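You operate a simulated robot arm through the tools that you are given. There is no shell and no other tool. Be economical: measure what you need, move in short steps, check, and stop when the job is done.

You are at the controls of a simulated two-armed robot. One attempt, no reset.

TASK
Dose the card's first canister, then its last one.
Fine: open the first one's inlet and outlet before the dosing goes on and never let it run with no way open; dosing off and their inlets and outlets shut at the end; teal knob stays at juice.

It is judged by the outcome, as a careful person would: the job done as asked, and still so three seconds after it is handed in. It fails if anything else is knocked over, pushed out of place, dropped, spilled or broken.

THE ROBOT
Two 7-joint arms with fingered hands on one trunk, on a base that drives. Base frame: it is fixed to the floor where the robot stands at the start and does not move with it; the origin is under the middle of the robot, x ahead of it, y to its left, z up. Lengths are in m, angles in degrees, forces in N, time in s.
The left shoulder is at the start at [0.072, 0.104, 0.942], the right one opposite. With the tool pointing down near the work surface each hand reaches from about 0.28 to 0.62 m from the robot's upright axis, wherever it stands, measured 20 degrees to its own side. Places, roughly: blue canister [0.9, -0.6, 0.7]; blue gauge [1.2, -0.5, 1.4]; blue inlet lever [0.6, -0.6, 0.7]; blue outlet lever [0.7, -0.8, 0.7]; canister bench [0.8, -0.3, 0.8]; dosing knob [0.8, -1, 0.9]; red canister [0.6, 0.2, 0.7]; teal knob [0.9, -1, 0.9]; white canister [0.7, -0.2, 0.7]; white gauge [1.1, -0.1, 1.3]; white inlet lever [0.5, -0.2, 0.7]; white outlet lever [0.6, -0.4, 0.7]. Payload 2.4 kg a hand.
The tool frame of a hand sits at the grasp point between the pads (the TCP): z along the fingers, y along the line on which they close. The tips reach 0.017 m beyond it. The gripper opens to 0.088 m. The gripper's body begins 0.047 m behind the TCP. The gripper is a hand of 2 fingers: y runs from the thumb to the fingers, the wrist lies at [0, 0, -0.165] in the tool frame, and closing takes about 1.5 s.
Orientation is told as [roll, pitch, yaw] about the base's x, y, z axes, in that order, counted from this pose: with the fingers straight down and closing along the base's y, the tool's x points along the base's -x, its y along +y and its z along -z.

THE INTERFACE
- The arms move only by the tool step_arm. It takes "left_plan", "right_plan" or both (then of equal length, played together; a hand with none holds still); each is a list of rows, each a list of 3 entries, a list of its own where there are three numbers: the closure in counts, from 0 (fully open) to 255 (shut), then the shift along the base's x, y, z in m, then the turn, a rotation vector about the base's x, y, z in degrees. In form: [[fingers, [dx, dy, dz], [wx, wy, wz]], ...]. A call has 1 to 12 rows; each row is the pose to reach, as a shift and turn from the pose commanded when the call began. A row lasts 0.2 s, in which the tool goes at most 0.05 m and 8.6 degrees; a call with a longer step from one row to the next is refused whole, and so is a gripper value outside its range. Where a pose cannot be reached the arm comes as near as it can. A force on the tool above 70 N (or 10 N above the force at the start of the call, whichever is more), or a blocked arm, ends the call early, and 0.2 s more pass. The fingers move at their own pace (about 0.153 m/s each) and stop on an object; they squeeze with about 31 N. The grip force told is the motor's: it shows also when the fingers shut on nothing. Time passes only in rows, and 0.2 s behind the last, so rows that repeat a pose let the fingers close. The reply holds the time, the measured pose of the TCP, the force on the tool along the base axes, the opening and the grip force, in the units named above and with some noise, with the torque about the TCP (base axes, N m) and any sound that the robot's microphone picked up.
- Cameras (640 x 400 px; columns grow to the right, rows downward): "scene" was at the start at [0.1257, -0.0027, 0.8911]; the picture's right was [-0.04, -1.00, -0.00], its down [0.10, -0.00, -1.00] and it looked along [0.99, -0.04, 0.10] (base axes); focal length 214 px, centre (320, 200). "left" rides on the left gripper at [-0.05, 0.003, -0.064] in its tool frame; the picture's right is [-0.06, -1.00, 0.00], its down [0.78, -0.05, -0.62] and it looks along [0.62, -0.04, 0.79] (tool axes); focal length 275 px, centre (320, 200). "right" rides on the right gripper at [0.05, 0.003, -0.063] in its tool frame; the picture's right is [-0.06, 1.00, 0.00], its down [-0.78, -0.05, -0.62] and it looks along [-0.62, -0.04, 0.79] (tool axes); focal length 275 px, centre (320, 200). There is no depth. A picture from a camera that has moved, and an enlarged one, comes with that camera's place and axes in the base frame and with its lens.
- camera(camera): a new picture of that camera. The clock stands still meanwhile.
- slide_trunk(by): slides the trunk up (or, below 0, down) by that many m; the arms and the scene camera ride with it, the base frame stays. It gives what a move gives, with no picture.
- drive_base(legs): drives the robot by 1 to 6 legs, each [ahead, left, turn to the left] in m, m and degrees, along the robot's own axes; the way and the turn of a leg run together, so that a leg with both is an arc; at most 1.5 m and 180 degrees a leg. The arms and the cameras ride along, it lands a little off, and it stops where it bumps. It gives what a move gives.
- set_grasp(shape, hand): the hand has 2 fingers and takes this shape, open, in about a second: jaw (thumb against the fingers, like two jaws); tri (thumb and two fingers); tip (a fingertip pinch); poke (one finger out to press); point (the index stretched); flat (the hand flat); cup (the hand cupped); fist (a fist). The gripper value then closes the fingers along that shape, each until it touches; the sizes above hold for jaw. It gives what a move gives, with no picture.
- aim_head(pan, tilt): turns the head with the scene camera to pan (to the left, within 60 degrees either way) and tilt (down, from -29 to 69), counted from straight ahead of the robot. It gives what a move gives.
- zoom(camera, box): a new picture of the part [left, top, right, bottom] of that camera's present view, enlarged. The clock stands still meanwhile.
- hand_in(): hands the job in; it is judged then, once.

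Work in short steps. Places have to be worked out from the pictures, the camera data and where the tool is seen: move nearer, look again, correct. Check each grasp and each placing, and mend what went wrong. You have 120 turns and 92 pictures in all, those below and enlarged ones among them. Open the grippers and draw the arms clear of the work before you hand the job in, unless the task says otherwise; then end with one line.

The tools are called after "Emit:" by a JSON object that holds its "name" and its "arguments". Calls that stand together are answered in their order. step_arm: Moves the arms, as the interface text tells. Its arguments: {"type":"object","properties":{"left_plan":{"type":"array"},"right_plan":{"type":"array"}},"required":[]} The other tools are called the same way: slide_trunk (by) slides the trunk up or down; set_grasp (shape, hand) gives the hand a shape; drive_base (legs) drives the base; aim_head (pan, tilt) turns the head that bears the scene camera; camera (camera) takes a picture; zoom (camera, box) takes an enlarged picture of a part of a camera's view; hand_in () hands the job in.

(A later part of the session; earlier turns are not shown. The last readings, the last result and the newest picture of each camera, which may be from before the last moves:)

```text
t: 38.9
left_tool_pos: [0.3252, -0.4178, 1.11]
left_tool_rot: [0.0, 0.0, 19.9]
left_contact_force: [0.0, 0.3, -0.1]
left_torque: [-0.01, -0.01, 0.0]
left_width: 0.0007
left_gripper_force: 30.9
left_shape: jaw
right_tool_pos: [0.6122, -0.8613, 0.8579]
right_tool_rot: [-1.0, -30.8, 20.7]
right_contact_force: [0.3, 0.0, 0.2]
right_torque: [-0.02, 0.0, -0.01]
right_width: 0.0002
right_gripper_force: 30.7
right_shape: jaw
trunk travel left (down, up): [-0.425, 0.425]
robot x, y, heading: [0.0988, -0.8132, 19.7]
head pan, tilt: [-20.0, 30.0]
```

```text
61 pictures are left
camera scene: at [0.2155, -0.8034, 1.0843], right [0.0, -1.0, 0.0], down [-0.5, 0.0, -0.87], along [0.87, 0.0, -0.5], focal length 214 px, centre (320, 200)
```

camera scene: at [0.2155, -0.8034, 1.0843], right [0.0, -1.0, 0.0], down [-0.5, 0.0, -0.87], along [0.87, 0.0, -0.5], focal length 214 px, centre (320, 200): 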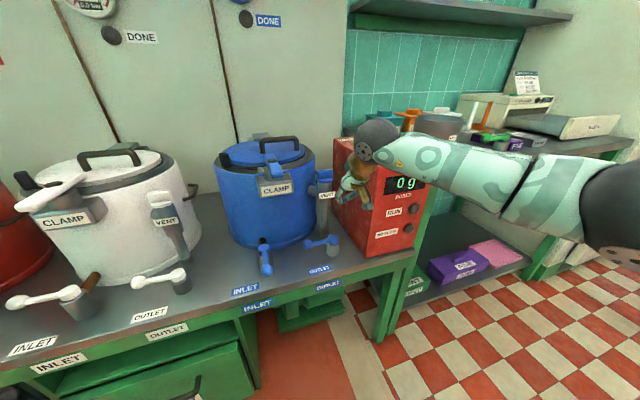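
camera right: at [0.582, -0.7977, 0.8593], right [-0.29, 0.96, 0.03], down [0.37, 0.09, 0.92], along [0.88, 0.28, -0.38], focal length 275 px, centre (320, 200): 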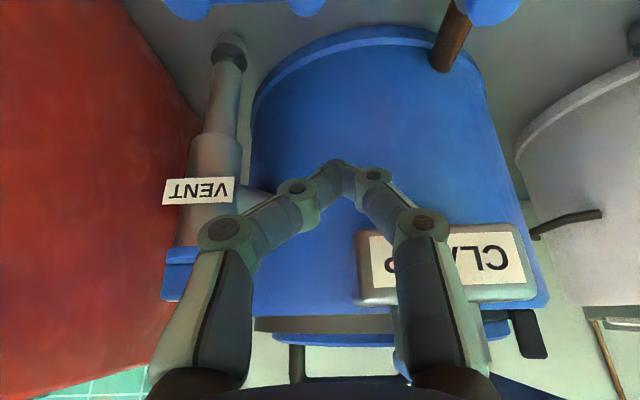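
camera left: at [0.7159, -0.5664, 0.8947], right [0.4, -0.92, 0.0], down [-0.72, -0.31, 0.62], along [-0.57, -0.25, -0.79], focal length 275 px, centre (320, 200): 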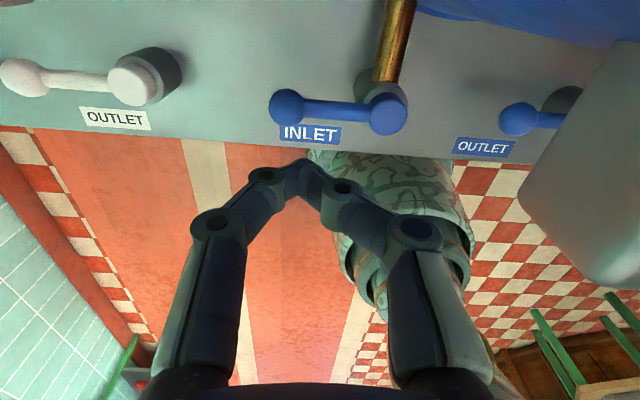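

The arm follows well now. I descend to z≈0.70 in front of the outlet and look at clearances.

Emit:
{"name": "step_arm", "arguments": {"right_plan": [[255, [0.003, 0.015, -0.045], [0, 0, 0]], [255, [0.0066, 0.0327, -0.085], [0, 0, 0]], [255, [0.0066, 0.0327, -0.125], [0, 0, 0]], [255, [0.0066, 0.0327, -0.155], [0, 0, 0]]]}}

Emit:
{"name": "zoom", "arguments": {"camera": "scene", "box": [200, 110, 520, 310]}}

Emit:
{"name": "camera", "arguments": {"camera": "right"}}

```text
t: 39.9
left_tool_pos: [0.3239, -0.4179, 1.1096]
left_tool_rot: [0.0, 0.0, 19.9]
left_contact_force: [0.2, 0.2, 0.3]
left_torque: [0.03, 0.0, 0.0]
left_width: 0.0005
left_gripper_force: 31.0
left_shape: jaw
right_tool_pos: [0.6197, -0.8294, 0.7015]
right_tool_rot: [-1.0, -31.0, 20.7]
right_contact_force: [-0.5, 0.6, -0.5]
right_torque: [0.01, -0.05, 0.01]
right_width: 0.0002
right_gripper_force: 30.9
right_shape: jaw
trunk travel left (down, up): [-0.425, 0.425]
robot x, y, heading: [0.0981, -0.8168, 19.8]
head pan, tilt: [-20.0, 30.0]
```

```text
2.00 times, centred on (360, 210) of scene
camera zoom: at [0.2155, -0.8033, 1.0842], right [0.0, -1.0, 0.0], down [-0.5, 0.0, -0.87], along [0.87, 0.0, -0.5], focal length 429 px, centre (240, 180)
```

zoom: 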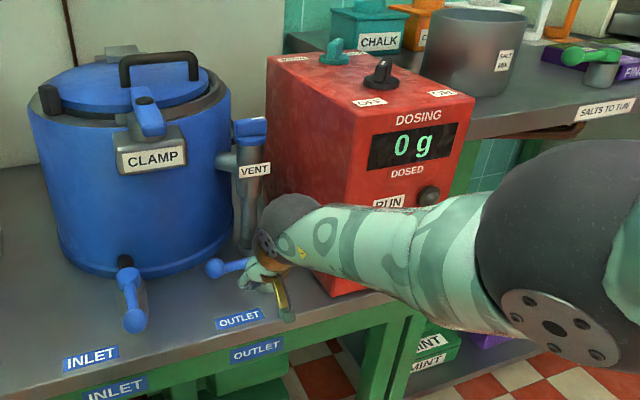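

```text
59 pictures are left
camera right: at [0.5474, -0.8494, 0.7312], right [-0.29, 0.96, 0.02], down [0.34, 0.09, 0.93], along [0.89, 0.28, -0.36], focal length 275 px, centre (320, 200)
```

right: 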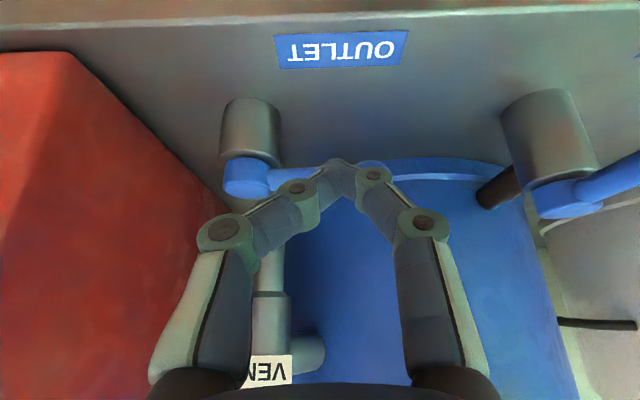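

Fingers point between hub and ball, still in front and above the handle height. I move forward over the handle, then check before going down behind it.

Emit:
{"name": "step_arm", "arguments": {"right_plan": [[255, [0.04, 0.0145, 0], [0, 0, 0]], [255, [0.08, 0.029, 0], [0, 0, 0]], [255, [0.12, 0.0435, 0], [0, 0, 0]]]}}

Emit:
{"name": "camera", "arguments": {"camera": "right"}}

Emit:
{"name": "zoom", "arguments": {"camera": "scene", "box": [200, 110, 520, 310]}}

```text
t: 40.7
left_tool_pos: [0.3243, -0.4183, 1.1106]
left_tool_rot: [0.0, 0.0, 19.9]
left_contact_force: [-0.2, 0.8, 0.0]
left_torque: [-0.02, -0.01, 0.02]
left_width: 0.0006
left_gripper_force: 31.0
left_shape: jaw
right_tool_pos: [0.6634, -0.801, 0.741]
right_tool_rot: [-1.1, -31.0, 20.8]
right_contact_force: [0.2, -0.4, 0.1]
right_torque: [-0.02, 0.0, 0.0]
right_width: 0.0
right_gripper_force: 31.2
right_shape: jaw
right hand out of reach, approached as far as the arm can: row 1, 2, 3
trunk travel left (down, up): [-0.425, 0.425]
robot x, y, heading: [0.0956, -0.816, 20.0]
head pan, tilt: [-20.0, 30.0]
```

```text
58 pictures are left
camera right: at [0.5911, -0.822, 0.77], right [-0.29, 0.96, 0.02], down [0.34, 0.09, 0.93], along [0.89, 0.28, -0.36], focal length 275 px, centre (320, 200)
```

right: 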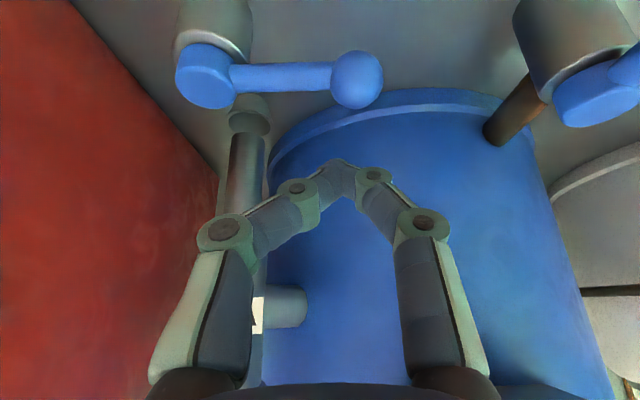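

```text
2.00 times, centred on (360, 210) of scene
camera zoom: at [0.2155, -0.8028, 1.0842], right [0.0, -1.0, 0.0], down [-0.5, 0.0, -0.87], along [0.87, 0.0, -0.5], focal length 429 px, centre (240, 180)
```

zoom: 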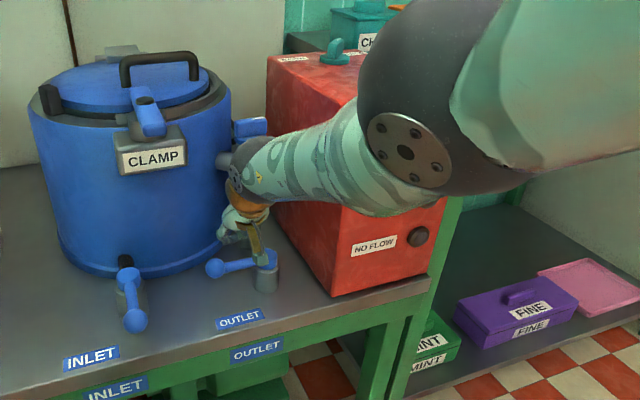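

The arm is now at full stretch; I drive the base 5 cm forward and 3 cm right so the hand comes in over the handle clear of the clamp.

Emit:
{"name": "drive_base", "arguments": {"legs": [[0, -0.03, 0], [0.06, 0, 0]]}}

Emit:
{"name": "step_arm", "arguments": {"right_plan": [[255, [0.0, 0.0, 0], [0, 0, 0]]]}}

Emit:
{"name": "camera", "arguments": {"camera": "right"}}

```text
t: 42.1
left_tool_pos: [0.3908, -0.4264, 1.1099]
left_tool_rot: [0.0, 0.0, 19.9]
left_contact_force: [-0.1, -0.4, 0.6]
left_torque: [-0.05, -0.03, 0.03]
left_width: 0.0005
left_gripper_force: 31.0
left_shape: jaw
right_tool_pos: [0.729, -0.8098, 0.7411]
right_tool_rot: [-1.0, -30.9, 20.6]
right_contact_force: [-0.2, 0.2, 0.4]
right_torque: [-0.01, 0.04, 0.01]
right_width: 0.0
right_gripper_force: 31.6
right_shape: jaw
trunk travel left (down, up): [-0.425, 0.425]
robot x, y, heading: [0.1636, -0.8221, 20.0]
head pan, tilt: [-20.0, 30.0]
```

```text
t: 42.5
left_tool_pos: [0.3915, -0.4276, 1.1093]
left_tool_rot: [-0.1, 0.0, 19.9]
left_contact_force: [0.4, -0.5, 0.3]
left_torque: [-0.03, 0.01, 0.01]
left_width: 0.0008
left_gripper_force: 31.2
left_shape: jaw
right_tool_pos: [0.7291, -0.8093, 0.7417]
right_tool_rot: [-1.1, -30.8, 20.7]
right_contact_force: [-0.7, 0.2, 0.2]
right_torque: [0.01, 0.01, -0.01]
right_width: 0.0
right_gripper_force: 31.0
right_shape: jaw
trunk travel left (down, up): [-0.425, 0.425]
robot x, y, heading: [0.1611, -0.8225, 19.8]
head pan, tilt: [-20.0, 30.0]
```

```text
56 pictures are left
camera right: at [0.6571, -0.8306, 0.7698], right [-0.29, 0.96, 0.02], down [0.34, 0.09, 0.93], along [0.89, 0.28, -0.36], focal length 275 px, centre (320, 200)
```

right: 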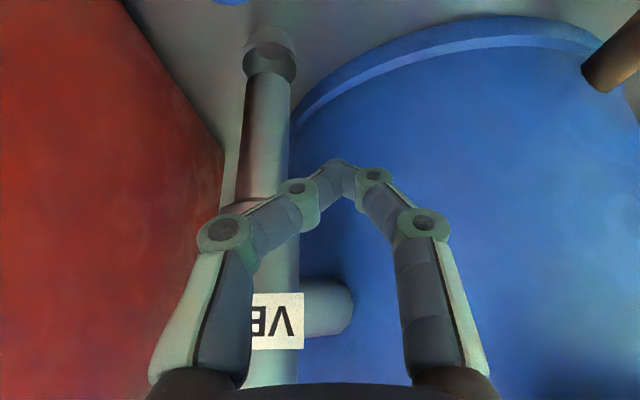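

The hand is over the handle zone. I go a bit forward/left and down behind the handle.

Emit:
{"name": "step_arm", "arguments": {"right_plan": [[255, [0.0128, 0.0174, -0.02], [0, 0, 0]], [255, [0.0128, 0.0174, -0.055], [0, 0, 0]], [255, [0.0128, 0.0174, -0.084], [0, 0, 0]]]}}

Emit:
{"name": "zoom", "arguments": {"camera": "scene", "box": [240, 160, 400, 260]}}

Emit:
{"name": "camera", "arguments": {"camera": "right"}}

```text
t: 43.3
left_tool_pos: [0.3911, -0.4261, 1.1093]
left_tool_rot: [-0.1, 0.0, 19.9]
left_contact_force: [-0.3, -0.6, -0.2]
left_torque: [0.0, 0.0, -0.04]
left_width: 0.0005
left_gripper_force: 30.9
left_shape: jaw
right_tool_pos: [0.695, -0.8033, 0.705]
right_tool_rot: [-1.0, -31.0, 20.6]
right_contact_force: [1.0, 0.3, 0.4]
right_torque: [0.03, 0.02, 0.02]
right_width: 0.0
right_gripper_force: 31.0
right_shape: jaw
right hand out of reach, approached as far as the arm can: row 1, 2, 3
trunk travel left (down, up): [-0.425, 0.425]
robot x, y, heading: [0.1665, -0.8259, 19.7]
head pan, tilt: [-20.0, 30.0]
```

```text
4.00 times, centred on (320, 210) of scene
camera zoom: at [0.2813, -0.8116, 1.0842], right [0.0, -1.0, 0.0], down [-0.5, 0.0, -0.87], along [0.87, 0.0, -0.5], focal length 858 px, centre (320, 160)
```

zoom: 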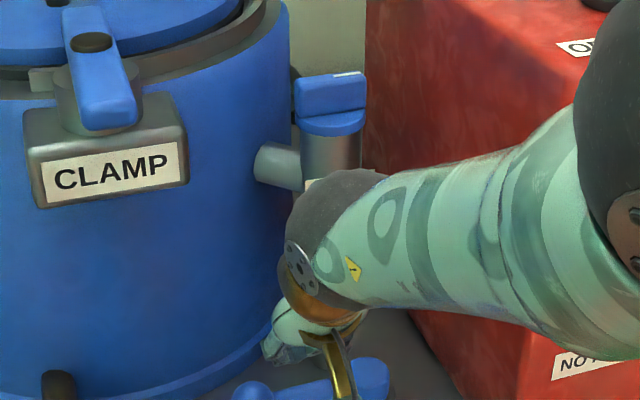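

```text
54 pictures are left
camera right: at [0.6233, -0.8243, 0.7352], right [-0.29, 0.96, 0.02], down [0.34, 0.09, 0.93], along [0.89, 0.28, -0.36], focal length 275 px, centre (320, 200)
```

right: 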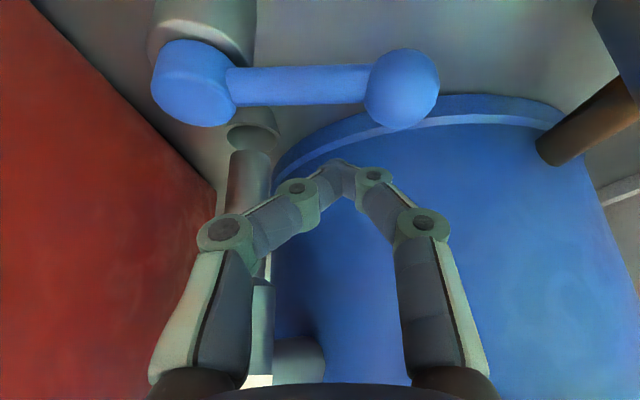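

The arm is at its stretch limit again; I drive 6 cm forward so the fingers end up just behind the handle, still above it.

Emit:
{"name": "drive_base", "arguments": {"legs": [[0.06, -0.005, 0]]}}

Emit:
{"name": "step_arm", "arguments": {"right_plan": [[255, [-0.002, 0.0, -0.02], [0, 0, 0]], [255, [-0.004, 0.0, -0.045], [0, 0, 0]]]}}

Emit:
{"name": "camera", "arguments": {"camera": "right"}}

Emit:
{"name": "zoom", "arguments": {"camera": "scene", "box": [240, 160, 480, 310]}}

```text
t: 44.3
left_tool_pos: [0.45, -0.4103, 1.1089]
left_tool_rot: [0.0, -0.1, 19.9]
left_contact_force: [0.6, -1.0, -0.5]
left_torque: [0.01, -0.01, 0.02]
left_width: 0.0003
left_gripper_force: 31.1
left_shape: jaw
right_tool_pos: [0.7544, -0.7873, 0.7048]
right_tool_rot: [-1.0, -31.0, 20.6]
right_contact_force: [0.4, -0.6, 0.0]
right_torque: [0.01, 0.05, 0.01]
right_width: 0.0001
right_gripper_force: 30.8
right_shape: jaw
trunk travel left (down, up): [-0.425, 0.425]
robot x, y, heading: [0.2236, -0.8059, 20.0]
head pan, tilt: [-20.0, 30.0]
```

```text
t: 44.9
left_tool_pos: [0.45, -0.4102, 1.1105]
left_tool_rot: [0.0, 0.0, 19.9]
left_contact_force: [-0.1, -0.2, 0.0]
left_torque: [0.01, 0.0, 0.02]
left_width: 0.0005
left_gripper_force: 31.3
left_shape: jaw
right_tool_pos: [0.7429, -0.7854, 0.6963]
right_tool_rot: [-1.1, -31.0, 20.6]
right_contact_force: [0.2, 0.0, 0.3]
right_torque: [-0.02, 0.01, 0.0]
right_width: 0.0
right_gripper_force: 31.2
right_shape: jaw
right hand out of reach, approached as far as the arm can: row 1, 2
trunk travel left (down, up): [-0.425, 0.425]
robot x, y, heading: [0.2249, -0.8089, 19.9]
head pan, tilt: [-20.0, 30.0]
```

```text
53 pictures are left
camera right: at [0.6715, -0.8059, 0.7252], right [-0.29, 0.96, 0.02], down [0.34, 0.09, 0.93], along [0.89, 0.28, -0.35], focal length 275 px, centre (320, 200)
```

right: 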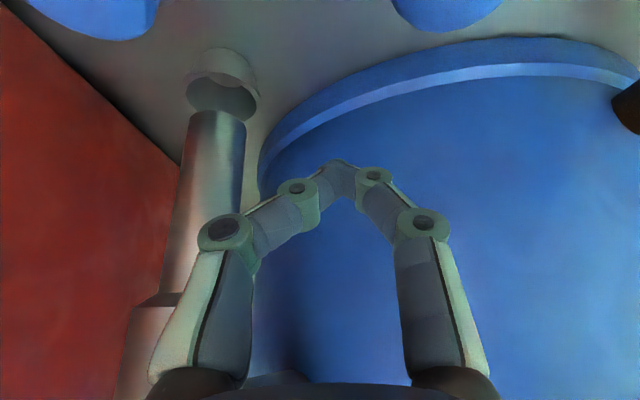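

```text
2.67 times, centred on (360, 235) of scene
camera zoom: at [0.3399, -0.7956, 1.0842], right [0.0, -1.0, 0.0], down [-0.5, 0.0, -0.87], along [0.87, 0.0, -0.5], focal length 572 px, centre (213, 107)
```

zoom: 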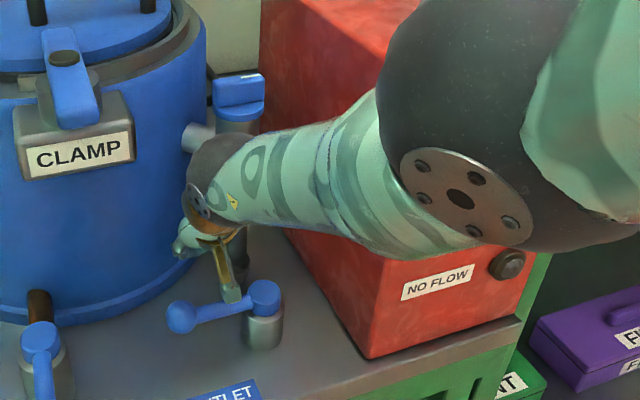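

The limit is downward: the shoulder is too high. Everything is clear of the box, so I lower the trunk 4 cm, which brings the fingers straight down behind the handle.

Emit:
{"name": "slide_trunk", "arguments": {"by": -0.042}}

Emit:
{"name": "step_arm", "arguments": {"right_plan": [[255, [0, 0.0, 0], [0, 0, 0]]]}}

Emit:
{"name": "zoom", "arguments": {"camera": "scene", "box": [240, 160, 480, 310]}}

```text
t: 45.8
left_tool_pos: [0.4482, -0.4091, 1.0682]
left_tool_rot: [-0.1, 0.0, 19.9]
left_contact_force: [0.0, 0.3, -0.7]
left_torque: [-0.01, 0.01, -0.02]
left_width: 0.0005
left_gripper_force: 31.3
left_shape: jaw
right_tool_pos: [0.7438, -0.7848, 0.6539]
right_tool_rot: [-1.0, -30.9, 20.7]
right_contact_force: [-0.5, -0.2, -0.4]
right_torque: [0.02, 0.02, -0.01]
right_width: 0.0001
right_gripper_force: 31.3
right_shape: jaw
trunk travel left (down, up): [-0.383, 0.467]
robot x, y, heading: [0.2209, -0.8074, 20.0]
head pan, tilt: [-20.0, 30.0]
```

```text
t: 46.1
left_tool_pos: [0.45, -0.4102, 1.0669]
left_tool_rot: [0.0, -0.1, 19.9]
left_contact_force: [-0.4, -0.2, -0.4]
left_torque: [-0.01, 0.03, 0.02]
left_width: 0.0003
left_gripper_force: 30.9
left_shape: jaw
right_tool_pos: [0.7429, -0.7848, 0.6528]
right_tool_rot: [-1.1, -30.9, 20.7]
right_contact_force: [0.3, 0.5, -0.5]
right_torque: [-0.01, 0.0, 0.01]
right_width: 0.0
right_gripper_force: 31.0
right_shape: jaw
trunk travel left (down, up): [-0.383, 0.467]
robot x, y, heading: [0.2219, -0.8033, 20.0]
head pan, tilt: [-20.0, 30.0]
```

```text
2.67 times, centred on (360, 235) of scene
camera zoom: at [0.341, -0.7954, 1.0419], right [0.0, -1.0, 0.0], down [-0.5, 0.0, -0.87], along [0.87, 0.0, -0.5], focal length 572 px, centre (213, 107)
```

zoom: 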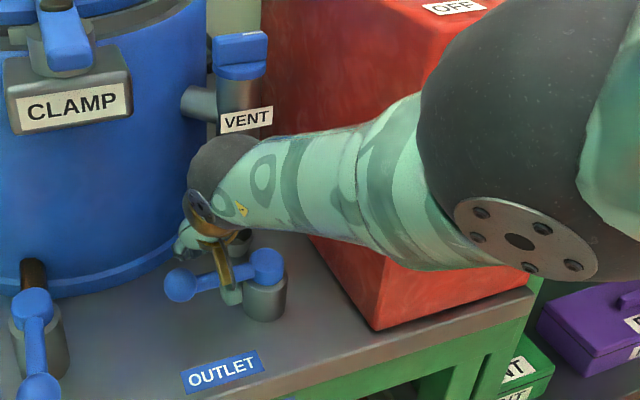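

The fingers are behind the outlet handle. I sweep the arc about the outlet hub.

Emit:
{"name": "step_arm", "arguments": {"right_plan": [[255, [-0.01, -0.006, 0], [0, 0, 0]], [255, [-0.018, -0.0092, 0], [0, 0, 0]], [255, [-0.027, -0.0102, 0], [0, 0, 0]], [255, [-0.0357, -0.0114, 0], [0, 0, 0]], [255, [-0.044, -0.015, 0], [0, 0, 0]], [255, [-0.0516, -0.0193, 0], [0, 0, 0]], [255, [-0.058, -0.025, 0], [0, 0, 0]], [255, [-0.0637, -0.0323, 0], [0, 0, 0]], [255, [-0.0693, -0.0452, 0], [0, 0, 0]], [255, [-0.0712, -0.053, 0], [0, 0, 0]], [255, [-0.0712, -0.0595, 0], [0, 0, 0]]]}}

Emit:
{"name": "zoom", "arguments": {"camera": "scene", "box": [240, 160, 480, 310]}}

```text
t: 48.5
left_tool_pos: [0.4487, -0.4106, 1.067]
left_tool_rot: [0.0, -0.1, 19.9]
left_contact_force: [-1.0, 1.0, 0.2]
left_torque: [0.02, 0.01, -0.02]
left_width: 0.0006
left_gripper_force: 31.0
left_shape: jaw
right_tool_pos: [0.676, -0.8422, 0.6543]
right_tool_rot: [-0.9, -30.5, 20.7]
right_contact_force: [-2.5, 5.0, 3.5]
right_torque: [-0.1, 0.04, -0.01]
right_width: 0.0
right_gripper_force: 31.2
right_shape: jaw
right hand out of reach, approached as far as the arm can: row 10, 11
trunk travel left (down, up): [-0.383, 0.467]
robot x, y, heading: [0.2236, -0.8101, 19.9]
head pan, tilt: [-20.0, 30.0]
```

```text
2.67 times, centred on (360, 235) of scene
camera zoom: at [0.3406, -0.795, 1.042], right [0.0, -1.0, 0.0], down [-0.5, 0.0, -0.87], along [0.87, 0.0, -0.5], focal length 572 px, centre (213, 107)
```

zoom: 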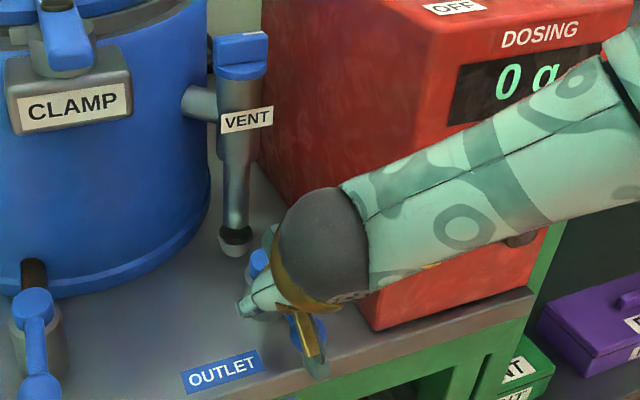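

The handle is hidden by the hand in this view; I look with the right hand's camera.

Emit:
{"name": "camera", "arguments": {"camera": "right"}}

Emit:
{"name": "camera", "arguments": {"camera": "left"}}

```text
49 pictures are left
camera right: at [0.6048, -0.8634, 0.6848], right [-0.3, 0.96, 0.02], down [0.35, 0.09, 0.93], along [0.89, 0.28, -0.36], focal length 275 px, centre (320, 200)
```

right: 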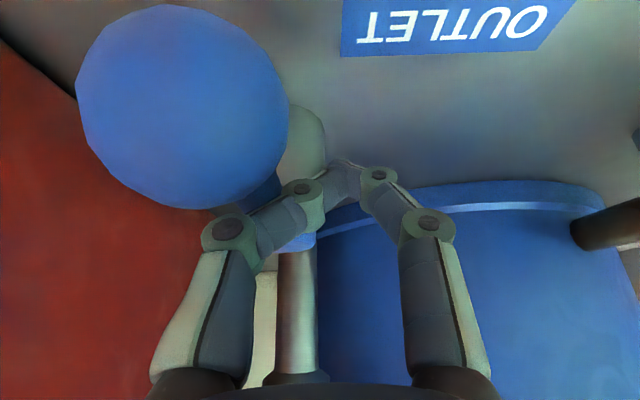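

```text
48 pictures are left
camera left: at [0.4959, -0.3895, 1.1308], right [0.4, -0.92, 0.0], down [-0.72, -0.31, 0.62], along [-0.57, -0.25, -0.79], focal length 275 px, centre (320, 200)
```

left: 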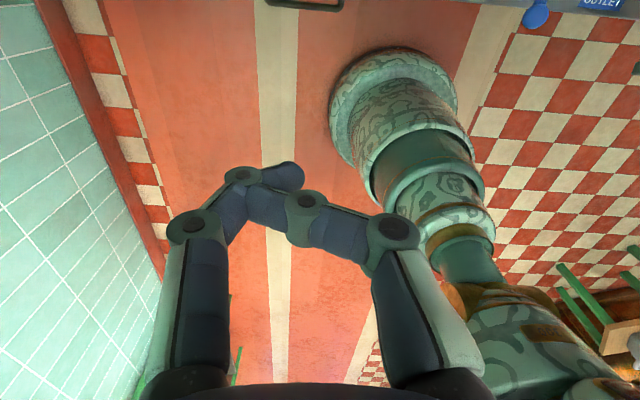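

The ball now points at the robot (θ≈88°): blue outlet is open. I slide the fingers off the handle to the left and raise the trunk straight up so nothing sweeps sideways.

Emit:
{"name": "step_arm", "arguments": {"right_plan": [[255, [-0.004, 0.01, 0], [0, 0, 0]], [255, [-0.008, 0.021, 0.002], [0, 0, 0]]]}}

Emit:
{"name": "slide_trunk", "arguments": {"by": 0.38}}

Emit:
{"name": "drive_base", "arguments": {"legs": [[-0.05, 0, 0], [0, -0.2, 0]]}}

Emit:
{"name": "camera", "arguments": {"camera": "right"}}

```text
t: 49.1
left_tool_pos: [0.4491, -0.41, 1.0687]
left_tool_rot: [0.1, 0.0, 19.9]
left_contact_force: [0.4, 0.2, -0.1]
left_torque: [-0.01, 0.03, 0.02]
left_width: 0.0007
left_gripper_force: 30.9
left_shape: jaw
right_tool_pos: [0.6711, -0.8226, 0.6567]
right_tool_rot: [-1.0, -30.5, 20.6]
right_contact_force: [0.1, -0.1, 0.6]
right_torque: [-0.03, 0.01, 0.03]
right_width: 0.0002
right_gripper_force: 31.0
right_shape: jaw
trunk travel left (down, up): [-0.383, 0.467]
robot x, y, heading: [0.2231, -0.8057, 20.0]
head pan, tilt: [-20.0, 30.0]
```

```text
t: 52.8
left_tool_pos: [0.4492, -0.4097, 1.4474]
left_tool_rot: [0.0, 0.1, 20.0]
left_contact_force: [-0.8, 0.1, 0.0]
left_torque: [0.01, -0.02, -0.04]
left_width: 0.0008
left_gripper_force: 31.8
left_shape: jaw
right_tool_pos: [0.6689, -0.823, 1.0364]
right_tool_rot: [-1.0, -31.0, 20.8]
right_contact_force: [-0.5, 0.0, -0.4]
right_torque: [-0.02, -0.01, 0.01]
right_width: 0.0
right_gripper_force: 31.2
right_shape: jaw
trunk travel left (down, up): [-0.763, 0.087]
robot x, y, heading: [0.2235, -0.805, 19.8]
head pan, tilt: [-20.0, 30.0]
```

```text
t: 54.9
left_tool_pos: [0.47, -0.6158, 1.4483]
left_tool_rot: [0.0, -0.1, 19.9]
left_contact_force: [0.2, -1.2, 0.1]
left_torque: [-0.03, -0.01, -0.02]
left_width: 0.0004
left_gripper_force: 30.8
left_shape: jaw
right_tool_pos: [0.6899, -1.0293, 1.0369]
right_tool_rot: [-1.0, -30.9, 20.6]
right_contact_force: [0.1, 1.2, -0.2]
right_torque: [0.03, 0.06, 0.02]
right_width: 0.0
right_gripper_force: 31.4
right_shape: jaw
trunk travel left (down, up): [-0.763, 0.087]
robot x, y, heading: [0.2445, -1.0113, 19.8]
head pan, tilt: [-20.0, 30.0]
```

```text
47 pictures are left
camera right: at [0.6184, -1.0497, 1.0657], right [-0.29, 0.96, 0.02], down [0.35, 0.09, 0.93], along [0.89, 0.28, -0.36], focal length 275 px, centre (320, 200)
```

right: 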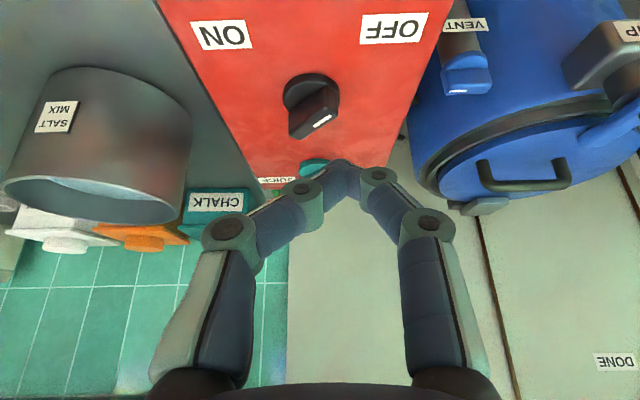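

Clear of everything above the box. I raise the hand, set it upright and half open it, then lower the trunk for better reach.

Emit:
{"name": "step_arm", "arguments": {"right_plan": [[110, [0.0, 0.0, 0.035], [-2.6, 7.3, 0]], [110, [0.0, 0.0, 0.07], [-5.2, 14.6, 0]], [110, [0.0, 0.0, 0.105], [-7.8, 21.9, 0]], [110, [0.0, 0.0, 0.13], [-10.3, 29.1, 0]]]}}

Emit:
{"name": "slide_trunk", "arguments": {"by": -0.17}}

Emit:
{"name": "step_arm", "arguments": {"right_plan": [[110, [0.015, 0.004, 0], [0, 0, -8]], [110, [0.03, 0.008, 0], [0, 0, -16]], [110, [0.05, 0.012, 0], [0, 0, -24]], [110, [0.07, 0.017, 0], [0, 0, -32]], [110, [0.09, 0.021, 0], [0, 0, -40]], [110, [0.105, 0.024, 0], [0, 0, -48]]]}}

Emit:
{"name": "camera", "arguments": {"camera": "right"}}

```text
t: 55.9
left_tool_pos: [0.4704, -0.6154, 1.448]
left_tool_rot: [0.0, 0.0, 19.8]
left_contact_force: [-2.1, 0.2, -0.2]
left_torque: [-0.01, 0.03, 0.02]
left_width: 0.0005
left_gripper_force: 31.1
left_shape: jaw
right_tool_pos: [0.6899, -1.0281, 1.1672]
right_tool_rot: [-0.4, 0.2, 20.5]
right_contact_force: [-0.9, -0.9, -0.2]
right_torque: [-0.03, -0.01, -0.03]
right_width: 0.0501
right_gripper_force: 0.1
right_shape: jaw
trunk travel left (down, up): [-0.763, 0.087]
robot x, y, heading: [0.2424, -1.0097, 19.7]
head pan, tilt: [-20.0, 30.0]
```

```text
t: 57.9
left_tool_pos: [0.471, -0.6168, 1.2789]
left_tool_rot: [0.0, 0.0, 19.8]
left_contact_force: [-0.8, -0.3, -0.1]
left_torque: [-0.01, -0.03, -0.02]
left_width: 0.0003
left_gripper_force: 31.2
left_shape: jaw
right_tool_pos: [0.6898, -1.0282, 0.9965]
right_tool_rot: [-0.5, -0.1, 20.5]
right_contact_force: [1.0, -0.7, 1.0]
right_torque: [0.02, 0.01, -0.02]
right_width: 0.0495
right_gripper_force: 0.1
right_shape: jaw
trunk travel left (down, up): [-0.593, 0.257]
robot x, y, heading: [0.2428, -1.0156, 19.9]
head pan, tilt: [-20.0, 30.0]
```

```text
t: 59.3
left_tool_pos: [0.472, -0.616, 1.2776]
left_tool_rot: [0.0, 0.0, 19.9]
left_contact_force: [0.6, 0.4, -0.7]
left_torque: [-0.01, 0.02, -0.01]
left_width: 0.0005
left_gripper_force: 31.0
left_shape: jaw
right_tool_pos: [0.7793, -1.01, 0.9999]
right_tool_rot: [-0.3, 0.0, -27.6]
right_contact_force: [0.2, 0.3, -1.3]
right_torque: [0.01, -0.03, -0.03]
right_width: 0.0497
right_gripper_force: 0.1
right_shape: jaw
right hand out of reach, approached as far as the arm can: row 5, 6
trunk travel left (down, up): [-0.593, 0.257]
robot x, y, heading: [0.2419, -1.0171, 19.9]
head pan, tilt: [-20.0, 30.0]
```

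```text
46 pictures are left
camera right: at [0.7366, -0.9819, 1.0634], right [0.52, 0.86, -0.01], down [0.67, -0.4, 0.62], along [0.53, -0.33, -0.78], focal length 275 px, centre (320, 200)
```

right: 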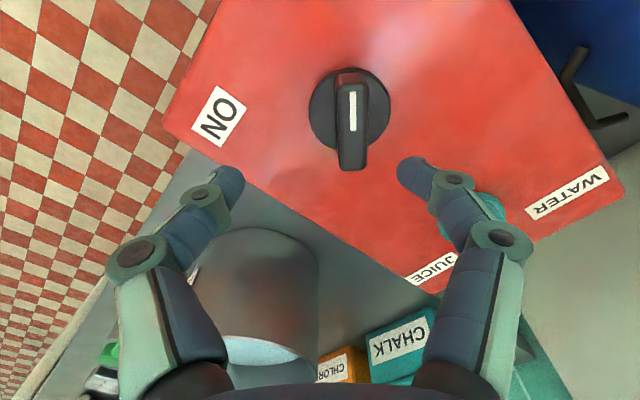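

The wing is aligned with the fingers; the knob axis is at (0.791,-0.998). I drive 5 cm forward for reach, then centre over it.

Emit:
{"name": "drive_base", "arguments": {"legs": [[0.05, 0, 0]]}}

Emit:
{"name": "step_arm", "arguments": {"right_plan": [[110, [-0.018, -0.002, 0], [0, 0, 0]], [110, [-0.0353, -0.004, 0], [0, 0, 0]]]}}

Emit:
{"name": "camera", "arguments": {"camera": "right"}}

```text
t: 60.2
left_tool_pos: [0.5184, -0.5986, 1.2779]
left_tool_rot: [0.0, 0.1, 19.7]
left_contact_force: [0.6, -0.6, -0.1]
left_torque: [0.02, 0.05, -0.03]
left_width: 0.0006
left_gripper_force: 30.8
left_shape: jaw
right_tool_pos: [0.8278, -0.9931, 1.0001]
right_tool_rot: [-0.5, 0.1, -27.6]
right_contact_force: [0.1, -0.1, -0.2]
right_torque: [0.05, 0.0, -0.02]
right_width: 0.0499
right_gripper_force: 0.2
right_shape: jaw
trunk travel left (down, up): [-0.593, 0.257]
robot x, y, heading: [0.2907, -0.9966, 19.7]
head pan, tilt: [-20.0, 30.0]
```

```text
t: 60.8
left_tool_pos: [0.5177, -0.5997, 1.2783]
left_tool_rot: [0.0, 0.0, 19.8]
left_contact_force: [-0.2, 0.9, 0.6]
left_torque: [0.0, 0.03, -0.03]
left_width: 0.0005
left_gripper_force: 31.0
left_shape: jaw
right_tool_pos: [0.7908, -0.9976, 0.9992]
right_tool_rot: [-0.5, 0.1, -27.6]
right_contact_force: [0.5, -0.7, -0.2]
right_torque: [0.04, 0.01, 0.0]
right_width: 0.0495
right_gripper_force: 0.1
right_shape: jaw
trunk travel left (down, up): [-0.593, 0.257]
robot x, y, heading: [0.2937, -0.995, 20.0]
head pan, tilt: [-20.0, 30.0]
```

```text
45 pictures are left
camera right: at [0.7481, -0.9693, 1.0636], right [0.52, 0.86, -0.01], down [0.67, -0.4, 0.62], along [0.53, -0.33, -0.78], focal length 275 px, centre (320, 200)
```

right: 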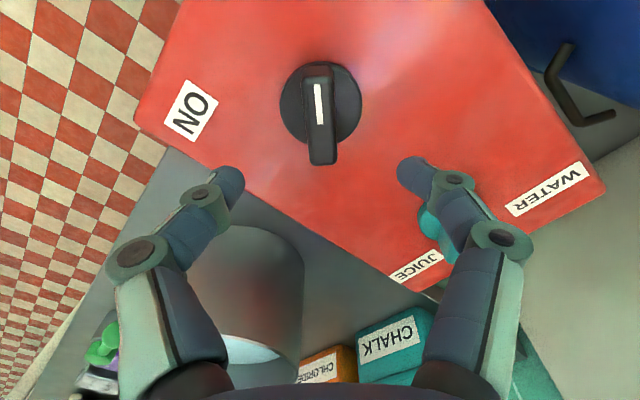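

Centred on the wing. I lower onto it and close the fingers on it.

Emit:
{"name": "step_arm", "arguments": {"right_plan": [[110, [0, 0, -0.03], [0, 0, 0]], [110, [0, 0, -0.058], [0, 0, 0]], [255, [0, 0, -0.058], [0, 0, 0]], [255, [0, 0, -0.058], [0, 0, 0]], [255, [0, 0, -0.058], [0, 0, 0]]]}}

Emit:
{"name": "camera", "arguments": {"camera": "right"}}

```text
t: 62.0
left_tool_pos: [0.5187, -0.5988, 1.2774]
left_tool_rot: [0.0, 0.1, 19.9]
left_contact_force: [-0.8, 0.3, -0.3]
left_torque: [-0.01, -0.03, -0.01]
left_width: 0.0004
left_gripper_force: 31.2
left_shape: jaw
right_tool_pos: [0.792, -0.9977, 0.9406]
right_tool_rot: [-0.5, 0.0, -27.6]
right_contact_force: [-0.3, 0.8, -3.4]
right_torque: [0.02, 0.02, 0.06]
right_width: 0.0105
right_gripper_force: 31.1
right_shape: jaw
trunk travel left (down, up): [-0.593, 0.257]
robot x, y, heading: [0.2877, -0.9949, 19.7]
head pan, tilt: [-20.0, 30.0]
```

```text
44 pictures are left
camera right: at [0.7496, -0.969, 1.0046], right [0.52, 0.86, -0.01], down [0.67, -0.4, 0.62], along [0.53, -0.33, -0.78], focal length 275 px, centre (320, 200)
```

right: 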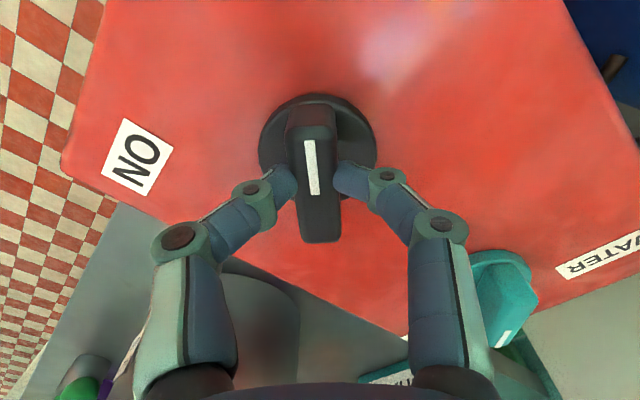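

The wing is gripped (10.5 mm). Both blue ways are open, so I turn the knob 90° counter-clockwise to ON.

Emit:
{"name": "step_arm", "arguments": {"right_plan": [[255, [0, 0, 0], [0, 0, 8]], [255, [0, 0, 0], [0, 0, 16]], [255, [0, 0, 0], [0, 0, 24]], [255, [0, 0, 0], [0, 0, 32]], [255, [0, 0, 0], [0, 0, 40]], [255, [0, 0, 0], [0, 0, 48]], [255, [0, 0, 0], [0, 0, 56]], [255, [0, 0, 0], [0, 0, 64]], [255, [0, 0, 0], [0, 0, 72]], [255, [0, 0, 0], [0, 0, 80]], [255, [0, 0, 0], [0, 0, 88]]]}}

Emit:
{"name": "camera", "arguments": {"camera": "scene"}}

Emit:
{"name": "camera", "arguments": {"camera": "right"}}

```text
t: 64.4
left_tool_pos: [0.5184, -0.6037, 1.2789]
left_tool_rot: [0.2, -0.1, 19.8]
left_contact_force: [-1.2, -0.4, 0.3]
left_torque: [0.0, -0.01, 0.02]
left_width: 0.0006
left_gripper_force: 31.8
left_shape: jaw
right_tool_pos: [0.7915, -1.0011, 0.9411]
right_tool_rot: [-0.4, 0.0, 60.5]
right_contact_force: [-8.3, -23.8, -7.2]
right_torque: [-0.23, 0.09, -0.11]
right_width: 0.0122
right_gripper_force: 31.3
right_shape: jaw
trunk travel left (down, up): [-0.593, 0.257]
robot x, y, heading: [0.2891, -0.9935, 19.5]
head pan, tilt: [-20.0, 30.0]
```

```text
43 pictures are left
camera scene: at [0.4058, -0.9883, 1.2531], right [0.0, -1.0, 0.0], down [-0.5, 0.0, -0.87], along [0.87, 0.0, -0.5], focal length 214 px, centre (320, 200)
```

scene: 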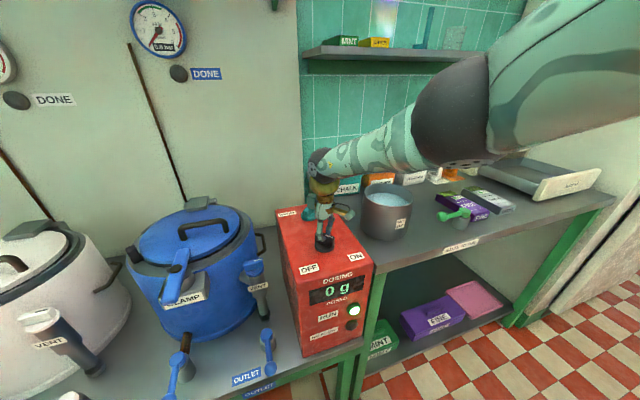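

```text
42 pictures are left
camera right: at [0.7632, -1.0413, 1.0049], right [-0.84, 0.55, -0.01], down [0.42, 0.66, 0.62], along [0.34, 0.52, -0.78], focal length 275 px, centre (320, 200)
```

right: 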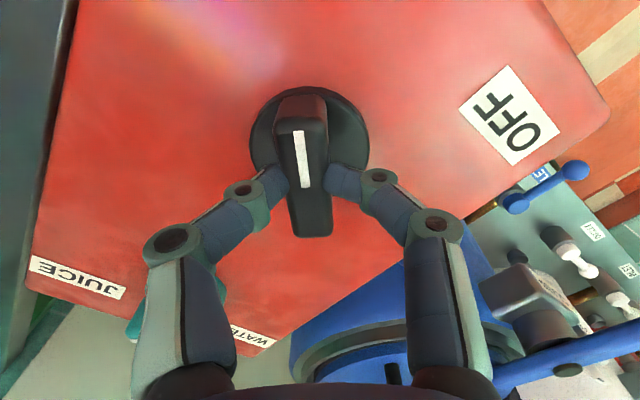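

The RUN lamp is lit: dosing is on. I keep hold of the knob and wait, watching the display and the DONE lamp.

Emit:
{"name": "step_arm", "arguments": {"right_plan": [[255, [0, 0, 0], [0, 0, 0]], [255, [0, 0, 0], [0, 0, 0]], [255, [0, 0, 0], [0, 0, 0]], [255, [0, 0, 0], [0, 0, 0]], [255, [0, 0, 0], [0, 0, 0]]]}}

Emit:
{"name": "zoom", "arguments": {"camera": "scene", "box": [120, 0, 440, 400]}}

```text
t: 65.6
left_tool_pos: [0.5184, -0.6031, 1.2789]
left_tool_rot: [0.1, -0.1, 19.8]
left_contact_force: [-0.5, 0.4, -0.4]
left_torque: [0.02, -0.02, 0.0]
left_width: 0.0005
left_gripper_force: 31.2
left_shape: jaw
right_tool_pos: [0.7892, -1.0006, 0.941]
right_tool_rot: [-0.4, -0.1, 60.3]
right_contact_force: [-8.0, -26.7, -8.2]
right_torque: [-0.33, 0.08, -0.14]
right_width: 0.012
right_gripper_force: 31.0
right_shape: jaw
trunk travel left (down, up): [-0.593, 0.257]
robot x, y, heading: [0.2908, -0.9981, 19.9]
head pan, tilt: [-20.0, 30.0]
```

```text
1.00 times, centred on (280, 200) of scene (not enlarged: the box is as wide or as high as the picture)
camera zoom: at [0.4057, -0.9886, 1.2531], right [0.0, -1.0, 0.0], down [-0.5, 0.0, -0.87], along [0.87, 0.0, -0.5], focal length 214 px, centre (360, 200)
```

zoom: 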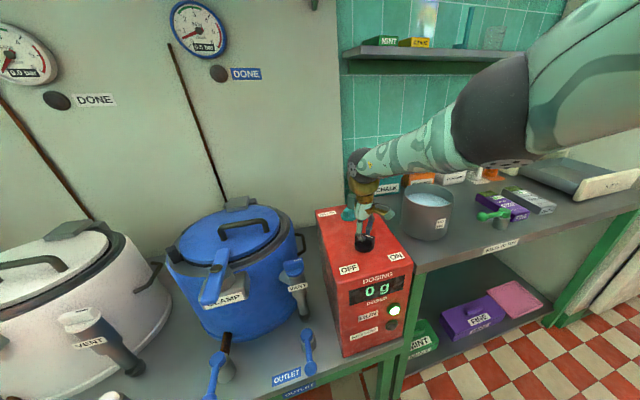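

Still 0 g with the gauge rising a bit; I wait more.

Emit:
{"name": "step_arm", "arguments": {"right_plan": [[255, [0, 0, 0], [0, 0, 0]], [255, [0, 0, 0], [0, 0, 0]], [255, [0, 0, 0], [0, 0, 0]], [255, [0, 0, 0], [0, 0, 0]], [255, [0, 0, 0], [0, 0, 0]], [255, [0, 0, 0], [0, 0, 0]], [255, [0, 0, 0], [0, 0, 0]], [255, [0, 0, 0], [0, 0, 0]], [255, [0, 0, 0], [0, 0, 0]], [255, [0, 0, 0], [0, 0, 0]], [255, [0, 0, 0], [0, 0, 0]], [255, [0, 0, 0], [0, 0, 0]]]}}

Emit:
{"name": "zoom", "arguments": {"camera": "scene", "box": [120, 0, 400, 175]}}

Emit:
{"name": "zoom", "arguments": {"camera": "scene", "box": [150, 250, 390, 400]}}

```text
t: 68.2
left_tool_pos: [0.519, -0.6022, 1.2793]
left_tool_rot: [0.2, -0.1, 19.8]
left_contact_force: [0.5, 0.8, 0.6]
left_torque: [-0.01, -0.03, 0.02]
left_width: 0.0009
left_gripper_force: 31.3
left_shape: jaw
right_tool_pos: [0.7906, -1.0004, 0.941]
right_tool_rot: [-0.3, -0.1, 60.5]
right_contact_force: [-8.7, -27.6, -9.1]
right_torque: [-0.31, 0.11, -0.13]
right_width: 0.0119
right_gripper_force: 30.7
right_shape: jaw
trunk travel left (down, up): [-0.593, 0.257]
robot x, y, heading: [0.2945, -0.9963, 19.7]
head pan, tilt: [-20.0, 30.0]
```

```text
2.29 times, centred on (260, 88) of scene
camera zoom: at [0.4057, -0.9886, 1.2531], right [0.0, -1.0, 0.0], down [-0.5, 0.0, -0.87], along [0.87, 0.0, -0.5], focal length 490 px, centre (457, 457)
```

zoom: 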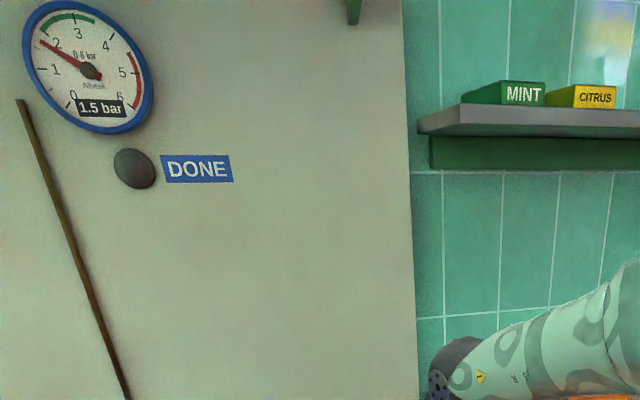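

```text
2.67 times, centred on (270, 325) of scene
camera zoom: at [0.4057, -0.9886, 1.2531], right [0.0, -1.0, 0.0], down [-0.5, 0.0, -0.87], along [0.87, 0.0, -0.5], focal length 572 px, centre (453, -133)
```

zoom: 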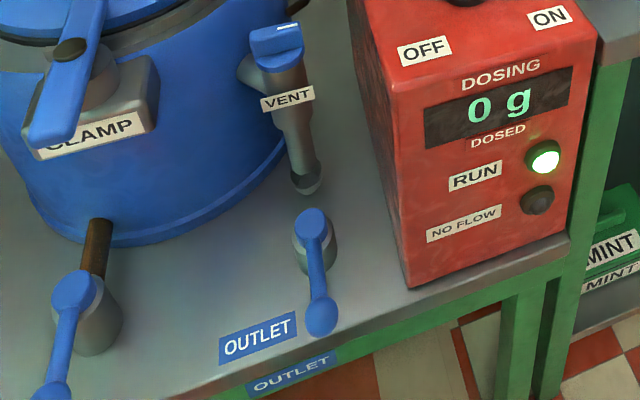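

Pressure is 1.5 bar heading for the green zone; dosed still 0 g. Another short wait.

Emit:
{"name": "step_arm", "arguments": {"right_plan": [[255, [0, 0, 0], [0, 0, 0]], [255, [0, 0, 0], [0, 0, 0]], [255, [0, 0, 0], [0, 0, 0]], [255, [0, 0, 0], [0, 0, 0]], [255, [0, 0, 0], [0, 0, 0]], [255, [0, 0, 0], [0, 0, 0]], [255, [0, 0, 0], [0, 0, 0]], [255, [0, 0, 0], [0, 0, 0]]]}}

Emit:
{"name": "camera", "arguments": {"camera": "scene"}}

```text
t: 70.0
left_tool_pos: [0.5183, -0.6038, 1.2789]
left_tool_rot: [0.1, -0.2, 19.7]
left_contact_force: [-0.7, -0.3, -0.1]
left_torque: [0.02, 0.0, -0.02]
left_width: 0.0007
left_gripper_force: 31.0
left_shape: jaw
right_tool_pos: [0.7907, -1.001, 0.9412]
right_tool_rot: [-0.4, -0.1, 60.3]
right_contact_force: [-9.0, -27.7, -8.7]
right_torque: [-0.28, 0.11, -0.13]
right_width: 0.012
right_gripper_force: 31.6
right_shape: jaw
trunk travel left (down, up): [-0.593, 0.257]
robot x, y, heading: [0.29, -0.9971, 19.6]
head pan, tilt: [-20.0, 30.0]
```

```text
38 pictures are left
camera scene: at [0.4057, -0.9886, 1.2531], right [0.0, -1.0, 0.0], down [-0.5, 0.0, -0.87], along [0.87, 0.0, -0.5], focal length 214 px, centre (320, 200)
```

scene: 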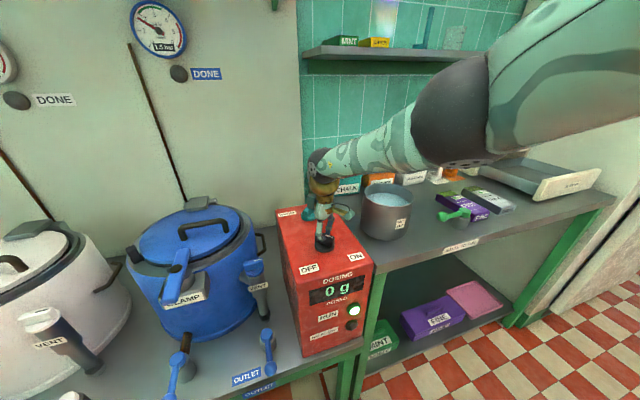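

The gauge holds steady at 1.5 bar. I wait longer before looking again.

Emit:
{"name": "step_arm", "arguments": {"right_plan": [[255, [0, 0, 0], [0, 0, 0]], [255, [0, 0, 0], [0, 0, 0]], [255, [0, 0, 0], [0, 0, 0]], [255, [0, 0, 0], [0, 0, 0]], [255, [0, 0, 0], [0, 0, 0]], [255, [0, 0, 0], [0, 0, 0]], [255, [0, 0, 0], [0, 0, 0]], [255, [0, 0, 0], [0, 0, 0]], [255, [0, 0, 0], [0, 0, 0]], [255, [0, 0, 0], [0, 0, 0]], [255, [0, 0, 0], [0, 0, 0]], [255, [0, 0, 0], [0, 0, 0]]]}}

Emit:
{"name": "step_arm", "arguments": {"right_plan": [[255, [0, 0, 0], [0, 0, 0]], [255, [0, 0, 0], [0, 0, 0]], [255, [0, 0, 0], [0, 0, 0]], [255, [0, 0, 0], [0, 0, 0]], [255, [0, 0, 0], [0, 0, 0]], [255, [0, 0, 0], [0, 0, 0]], [255, [0, 0, 0], [0, 0, 0]], [255, [0, 0, 0], [0, 0, 0]], [255, [0, 0, 0], [0, 0, 0]], [255, [0, 0, 0], [0, 0, 0]], [255, [0, 0, 0], [0, 0, 0]], [255, [0, 0, 0], [0, 0, 0]]]}}

Emit:
{"name": "camera", "arguments": {"camera": "scene"}}

```text
t: 72.6
left_tool_pos: [0.5182, -0.6032, 1.2795]
left_tool_rot: [0.1, -0.1, 19.7]
left_contact_force: [-1.0, 0.2, 0.1]
left_torque: [0.0, -0.01, 0.01]
left_width: 0.0006
left_gripper_force: 31.4
left_shape: jaw
right_tool_pos: [0.7906, -1.0001, 0.9418]
right_tool_rot: [-0.3, -0.1, 60.4]
right_contact_force: [-9.1, -27.1, -8.6]
right_torque: [-0.33, 0.09, -0.15]
right_width: 0.012
right_gripper_force: 31.3
right_shape: jaw
trunk travel left (down, up): [-0.593, 0.257]
robot x, y, heading: [0.2882, -0.9981, 19.8]
head pan, tilt: [-20.0, 30.0]
```

```text
t: 75.2
left_tool_pos: [0.5168, -0.6017, 1.2794]
left_tool_rot: [0.1, -0.1, 19.8]
left_contact_force: [0.0, -0.3, 1.1]
left_torque: [-0.01, 0.01, -0.03]
left_width: 0.0008
left_gripper_force: 30.8
left_shape: jaw
right_tool_pos: [0.79, -1.0008, 0.9417]
right_tool_rot: [-0.4, 0.0, 60.4]
right_contact_force: [-9.4, -27.3, -8.3]
right_torque: [-0.31, 0.09, -0.14]
right_width: 0.0121
right_gripper_force: 30.6
right_shape: jaw
trunk travel left (down, up): [-0.593, 0.257]
robot x, y, heading: [0.2895, -0.9934, 19.7]
head pan, tilt: [-20.0, 30.0]
```

```text
37 pictures are left
camera scene: at [0.4057, -0.9886, 1.2531], right [0.0, -1.0, 0.0], down [-0.5, 0.0, -0.87], along [0.87, 0.0, -0.5], focal length 214 px, centre (320, 200)
```

scene: 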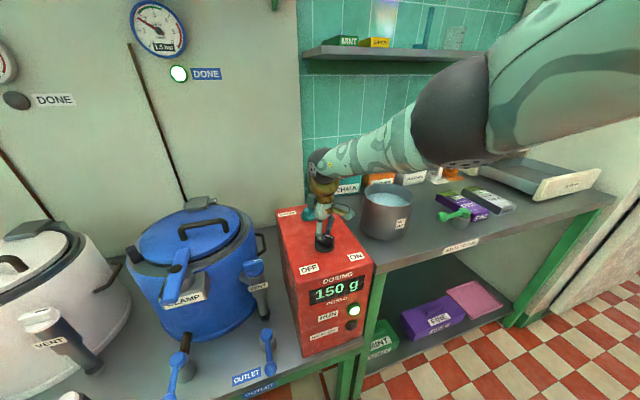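

Blue is DONE with 150 g. I turn the knob back to OFF right away.

Emit:
{"name": "step_arm", "arguments": {"right_plan": [[255, [0, 0, 0], [0, 0, -8]], [255, [0, 0, 0], [0, 0, -16]], [255, [0, 0, 0], [0, 0, -24]], [255, [0, 0, 0], [0, 0, -32]], [255, [0, 0, 0], [0, 0, -40]], [255, [0, 0, 0], [0, 0, -48]], [255, [0, 0, 0], [0, 0, -56]], [255, [0, 0, 0], [0, 0, -64]], [255, [0, 0, 0], [0, 0, -72]], [255, [0, 0, 0], [0, 0, -80]], [255, [0, 0, 0], [0, 0, -88]], [255, [0, 0, 0], [0, 0, -90]]]}}

Emit:
{"name": "camera", "arguments": {"camera": "scene"}}

```text
t: 77.8
left_tool_pos: [0.5204, -0.5982, 1.2767]
left_tool_rot: [0.0, 0.1, 19.8]
left_contact_force: [-0.3, 0.2, -0.3]
left_torque: [-0.02, 0.0, -0.01]
left_width: 0.0008
left_gripper_force: 31.3
left_shape: jaw
right_tool_pos: [0.7917, -0.9964, 0.9409]
right_tool_rot: [-0.5, -0.2, -29.7]
right_contact_force: [4.3, 3.4, -6.0]
right_torque: [0.07, -0.09, 0.06]
right_width: 0.0115
right_gripper_force: 31.3
right_shape: jaw
trunk travel left (down, up): [-0.593, 0.257]
robot x, y, heading: [0.2918, -0.9961, 19.6]
head pan, tilt: [-20.0, 30.0]
```

```text
36 pictures are left
camera scene: at [0.4073, -0.9846, 1.253], right [0.0, -1.0, 0.0], down [-0.5, 0.0, -0.87], along [0.87, 0.0, -0.5], focal length 214 px, centre (320, 200)
```

scene: 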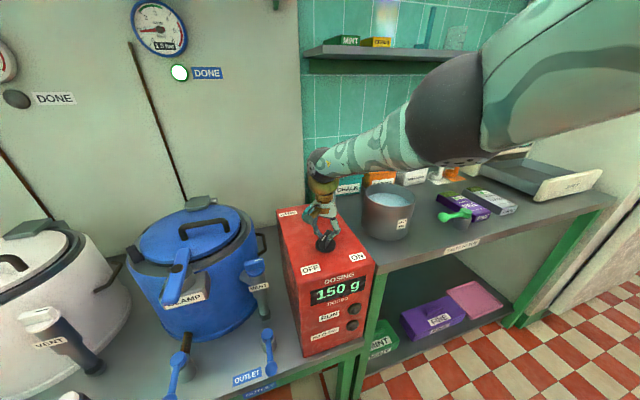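

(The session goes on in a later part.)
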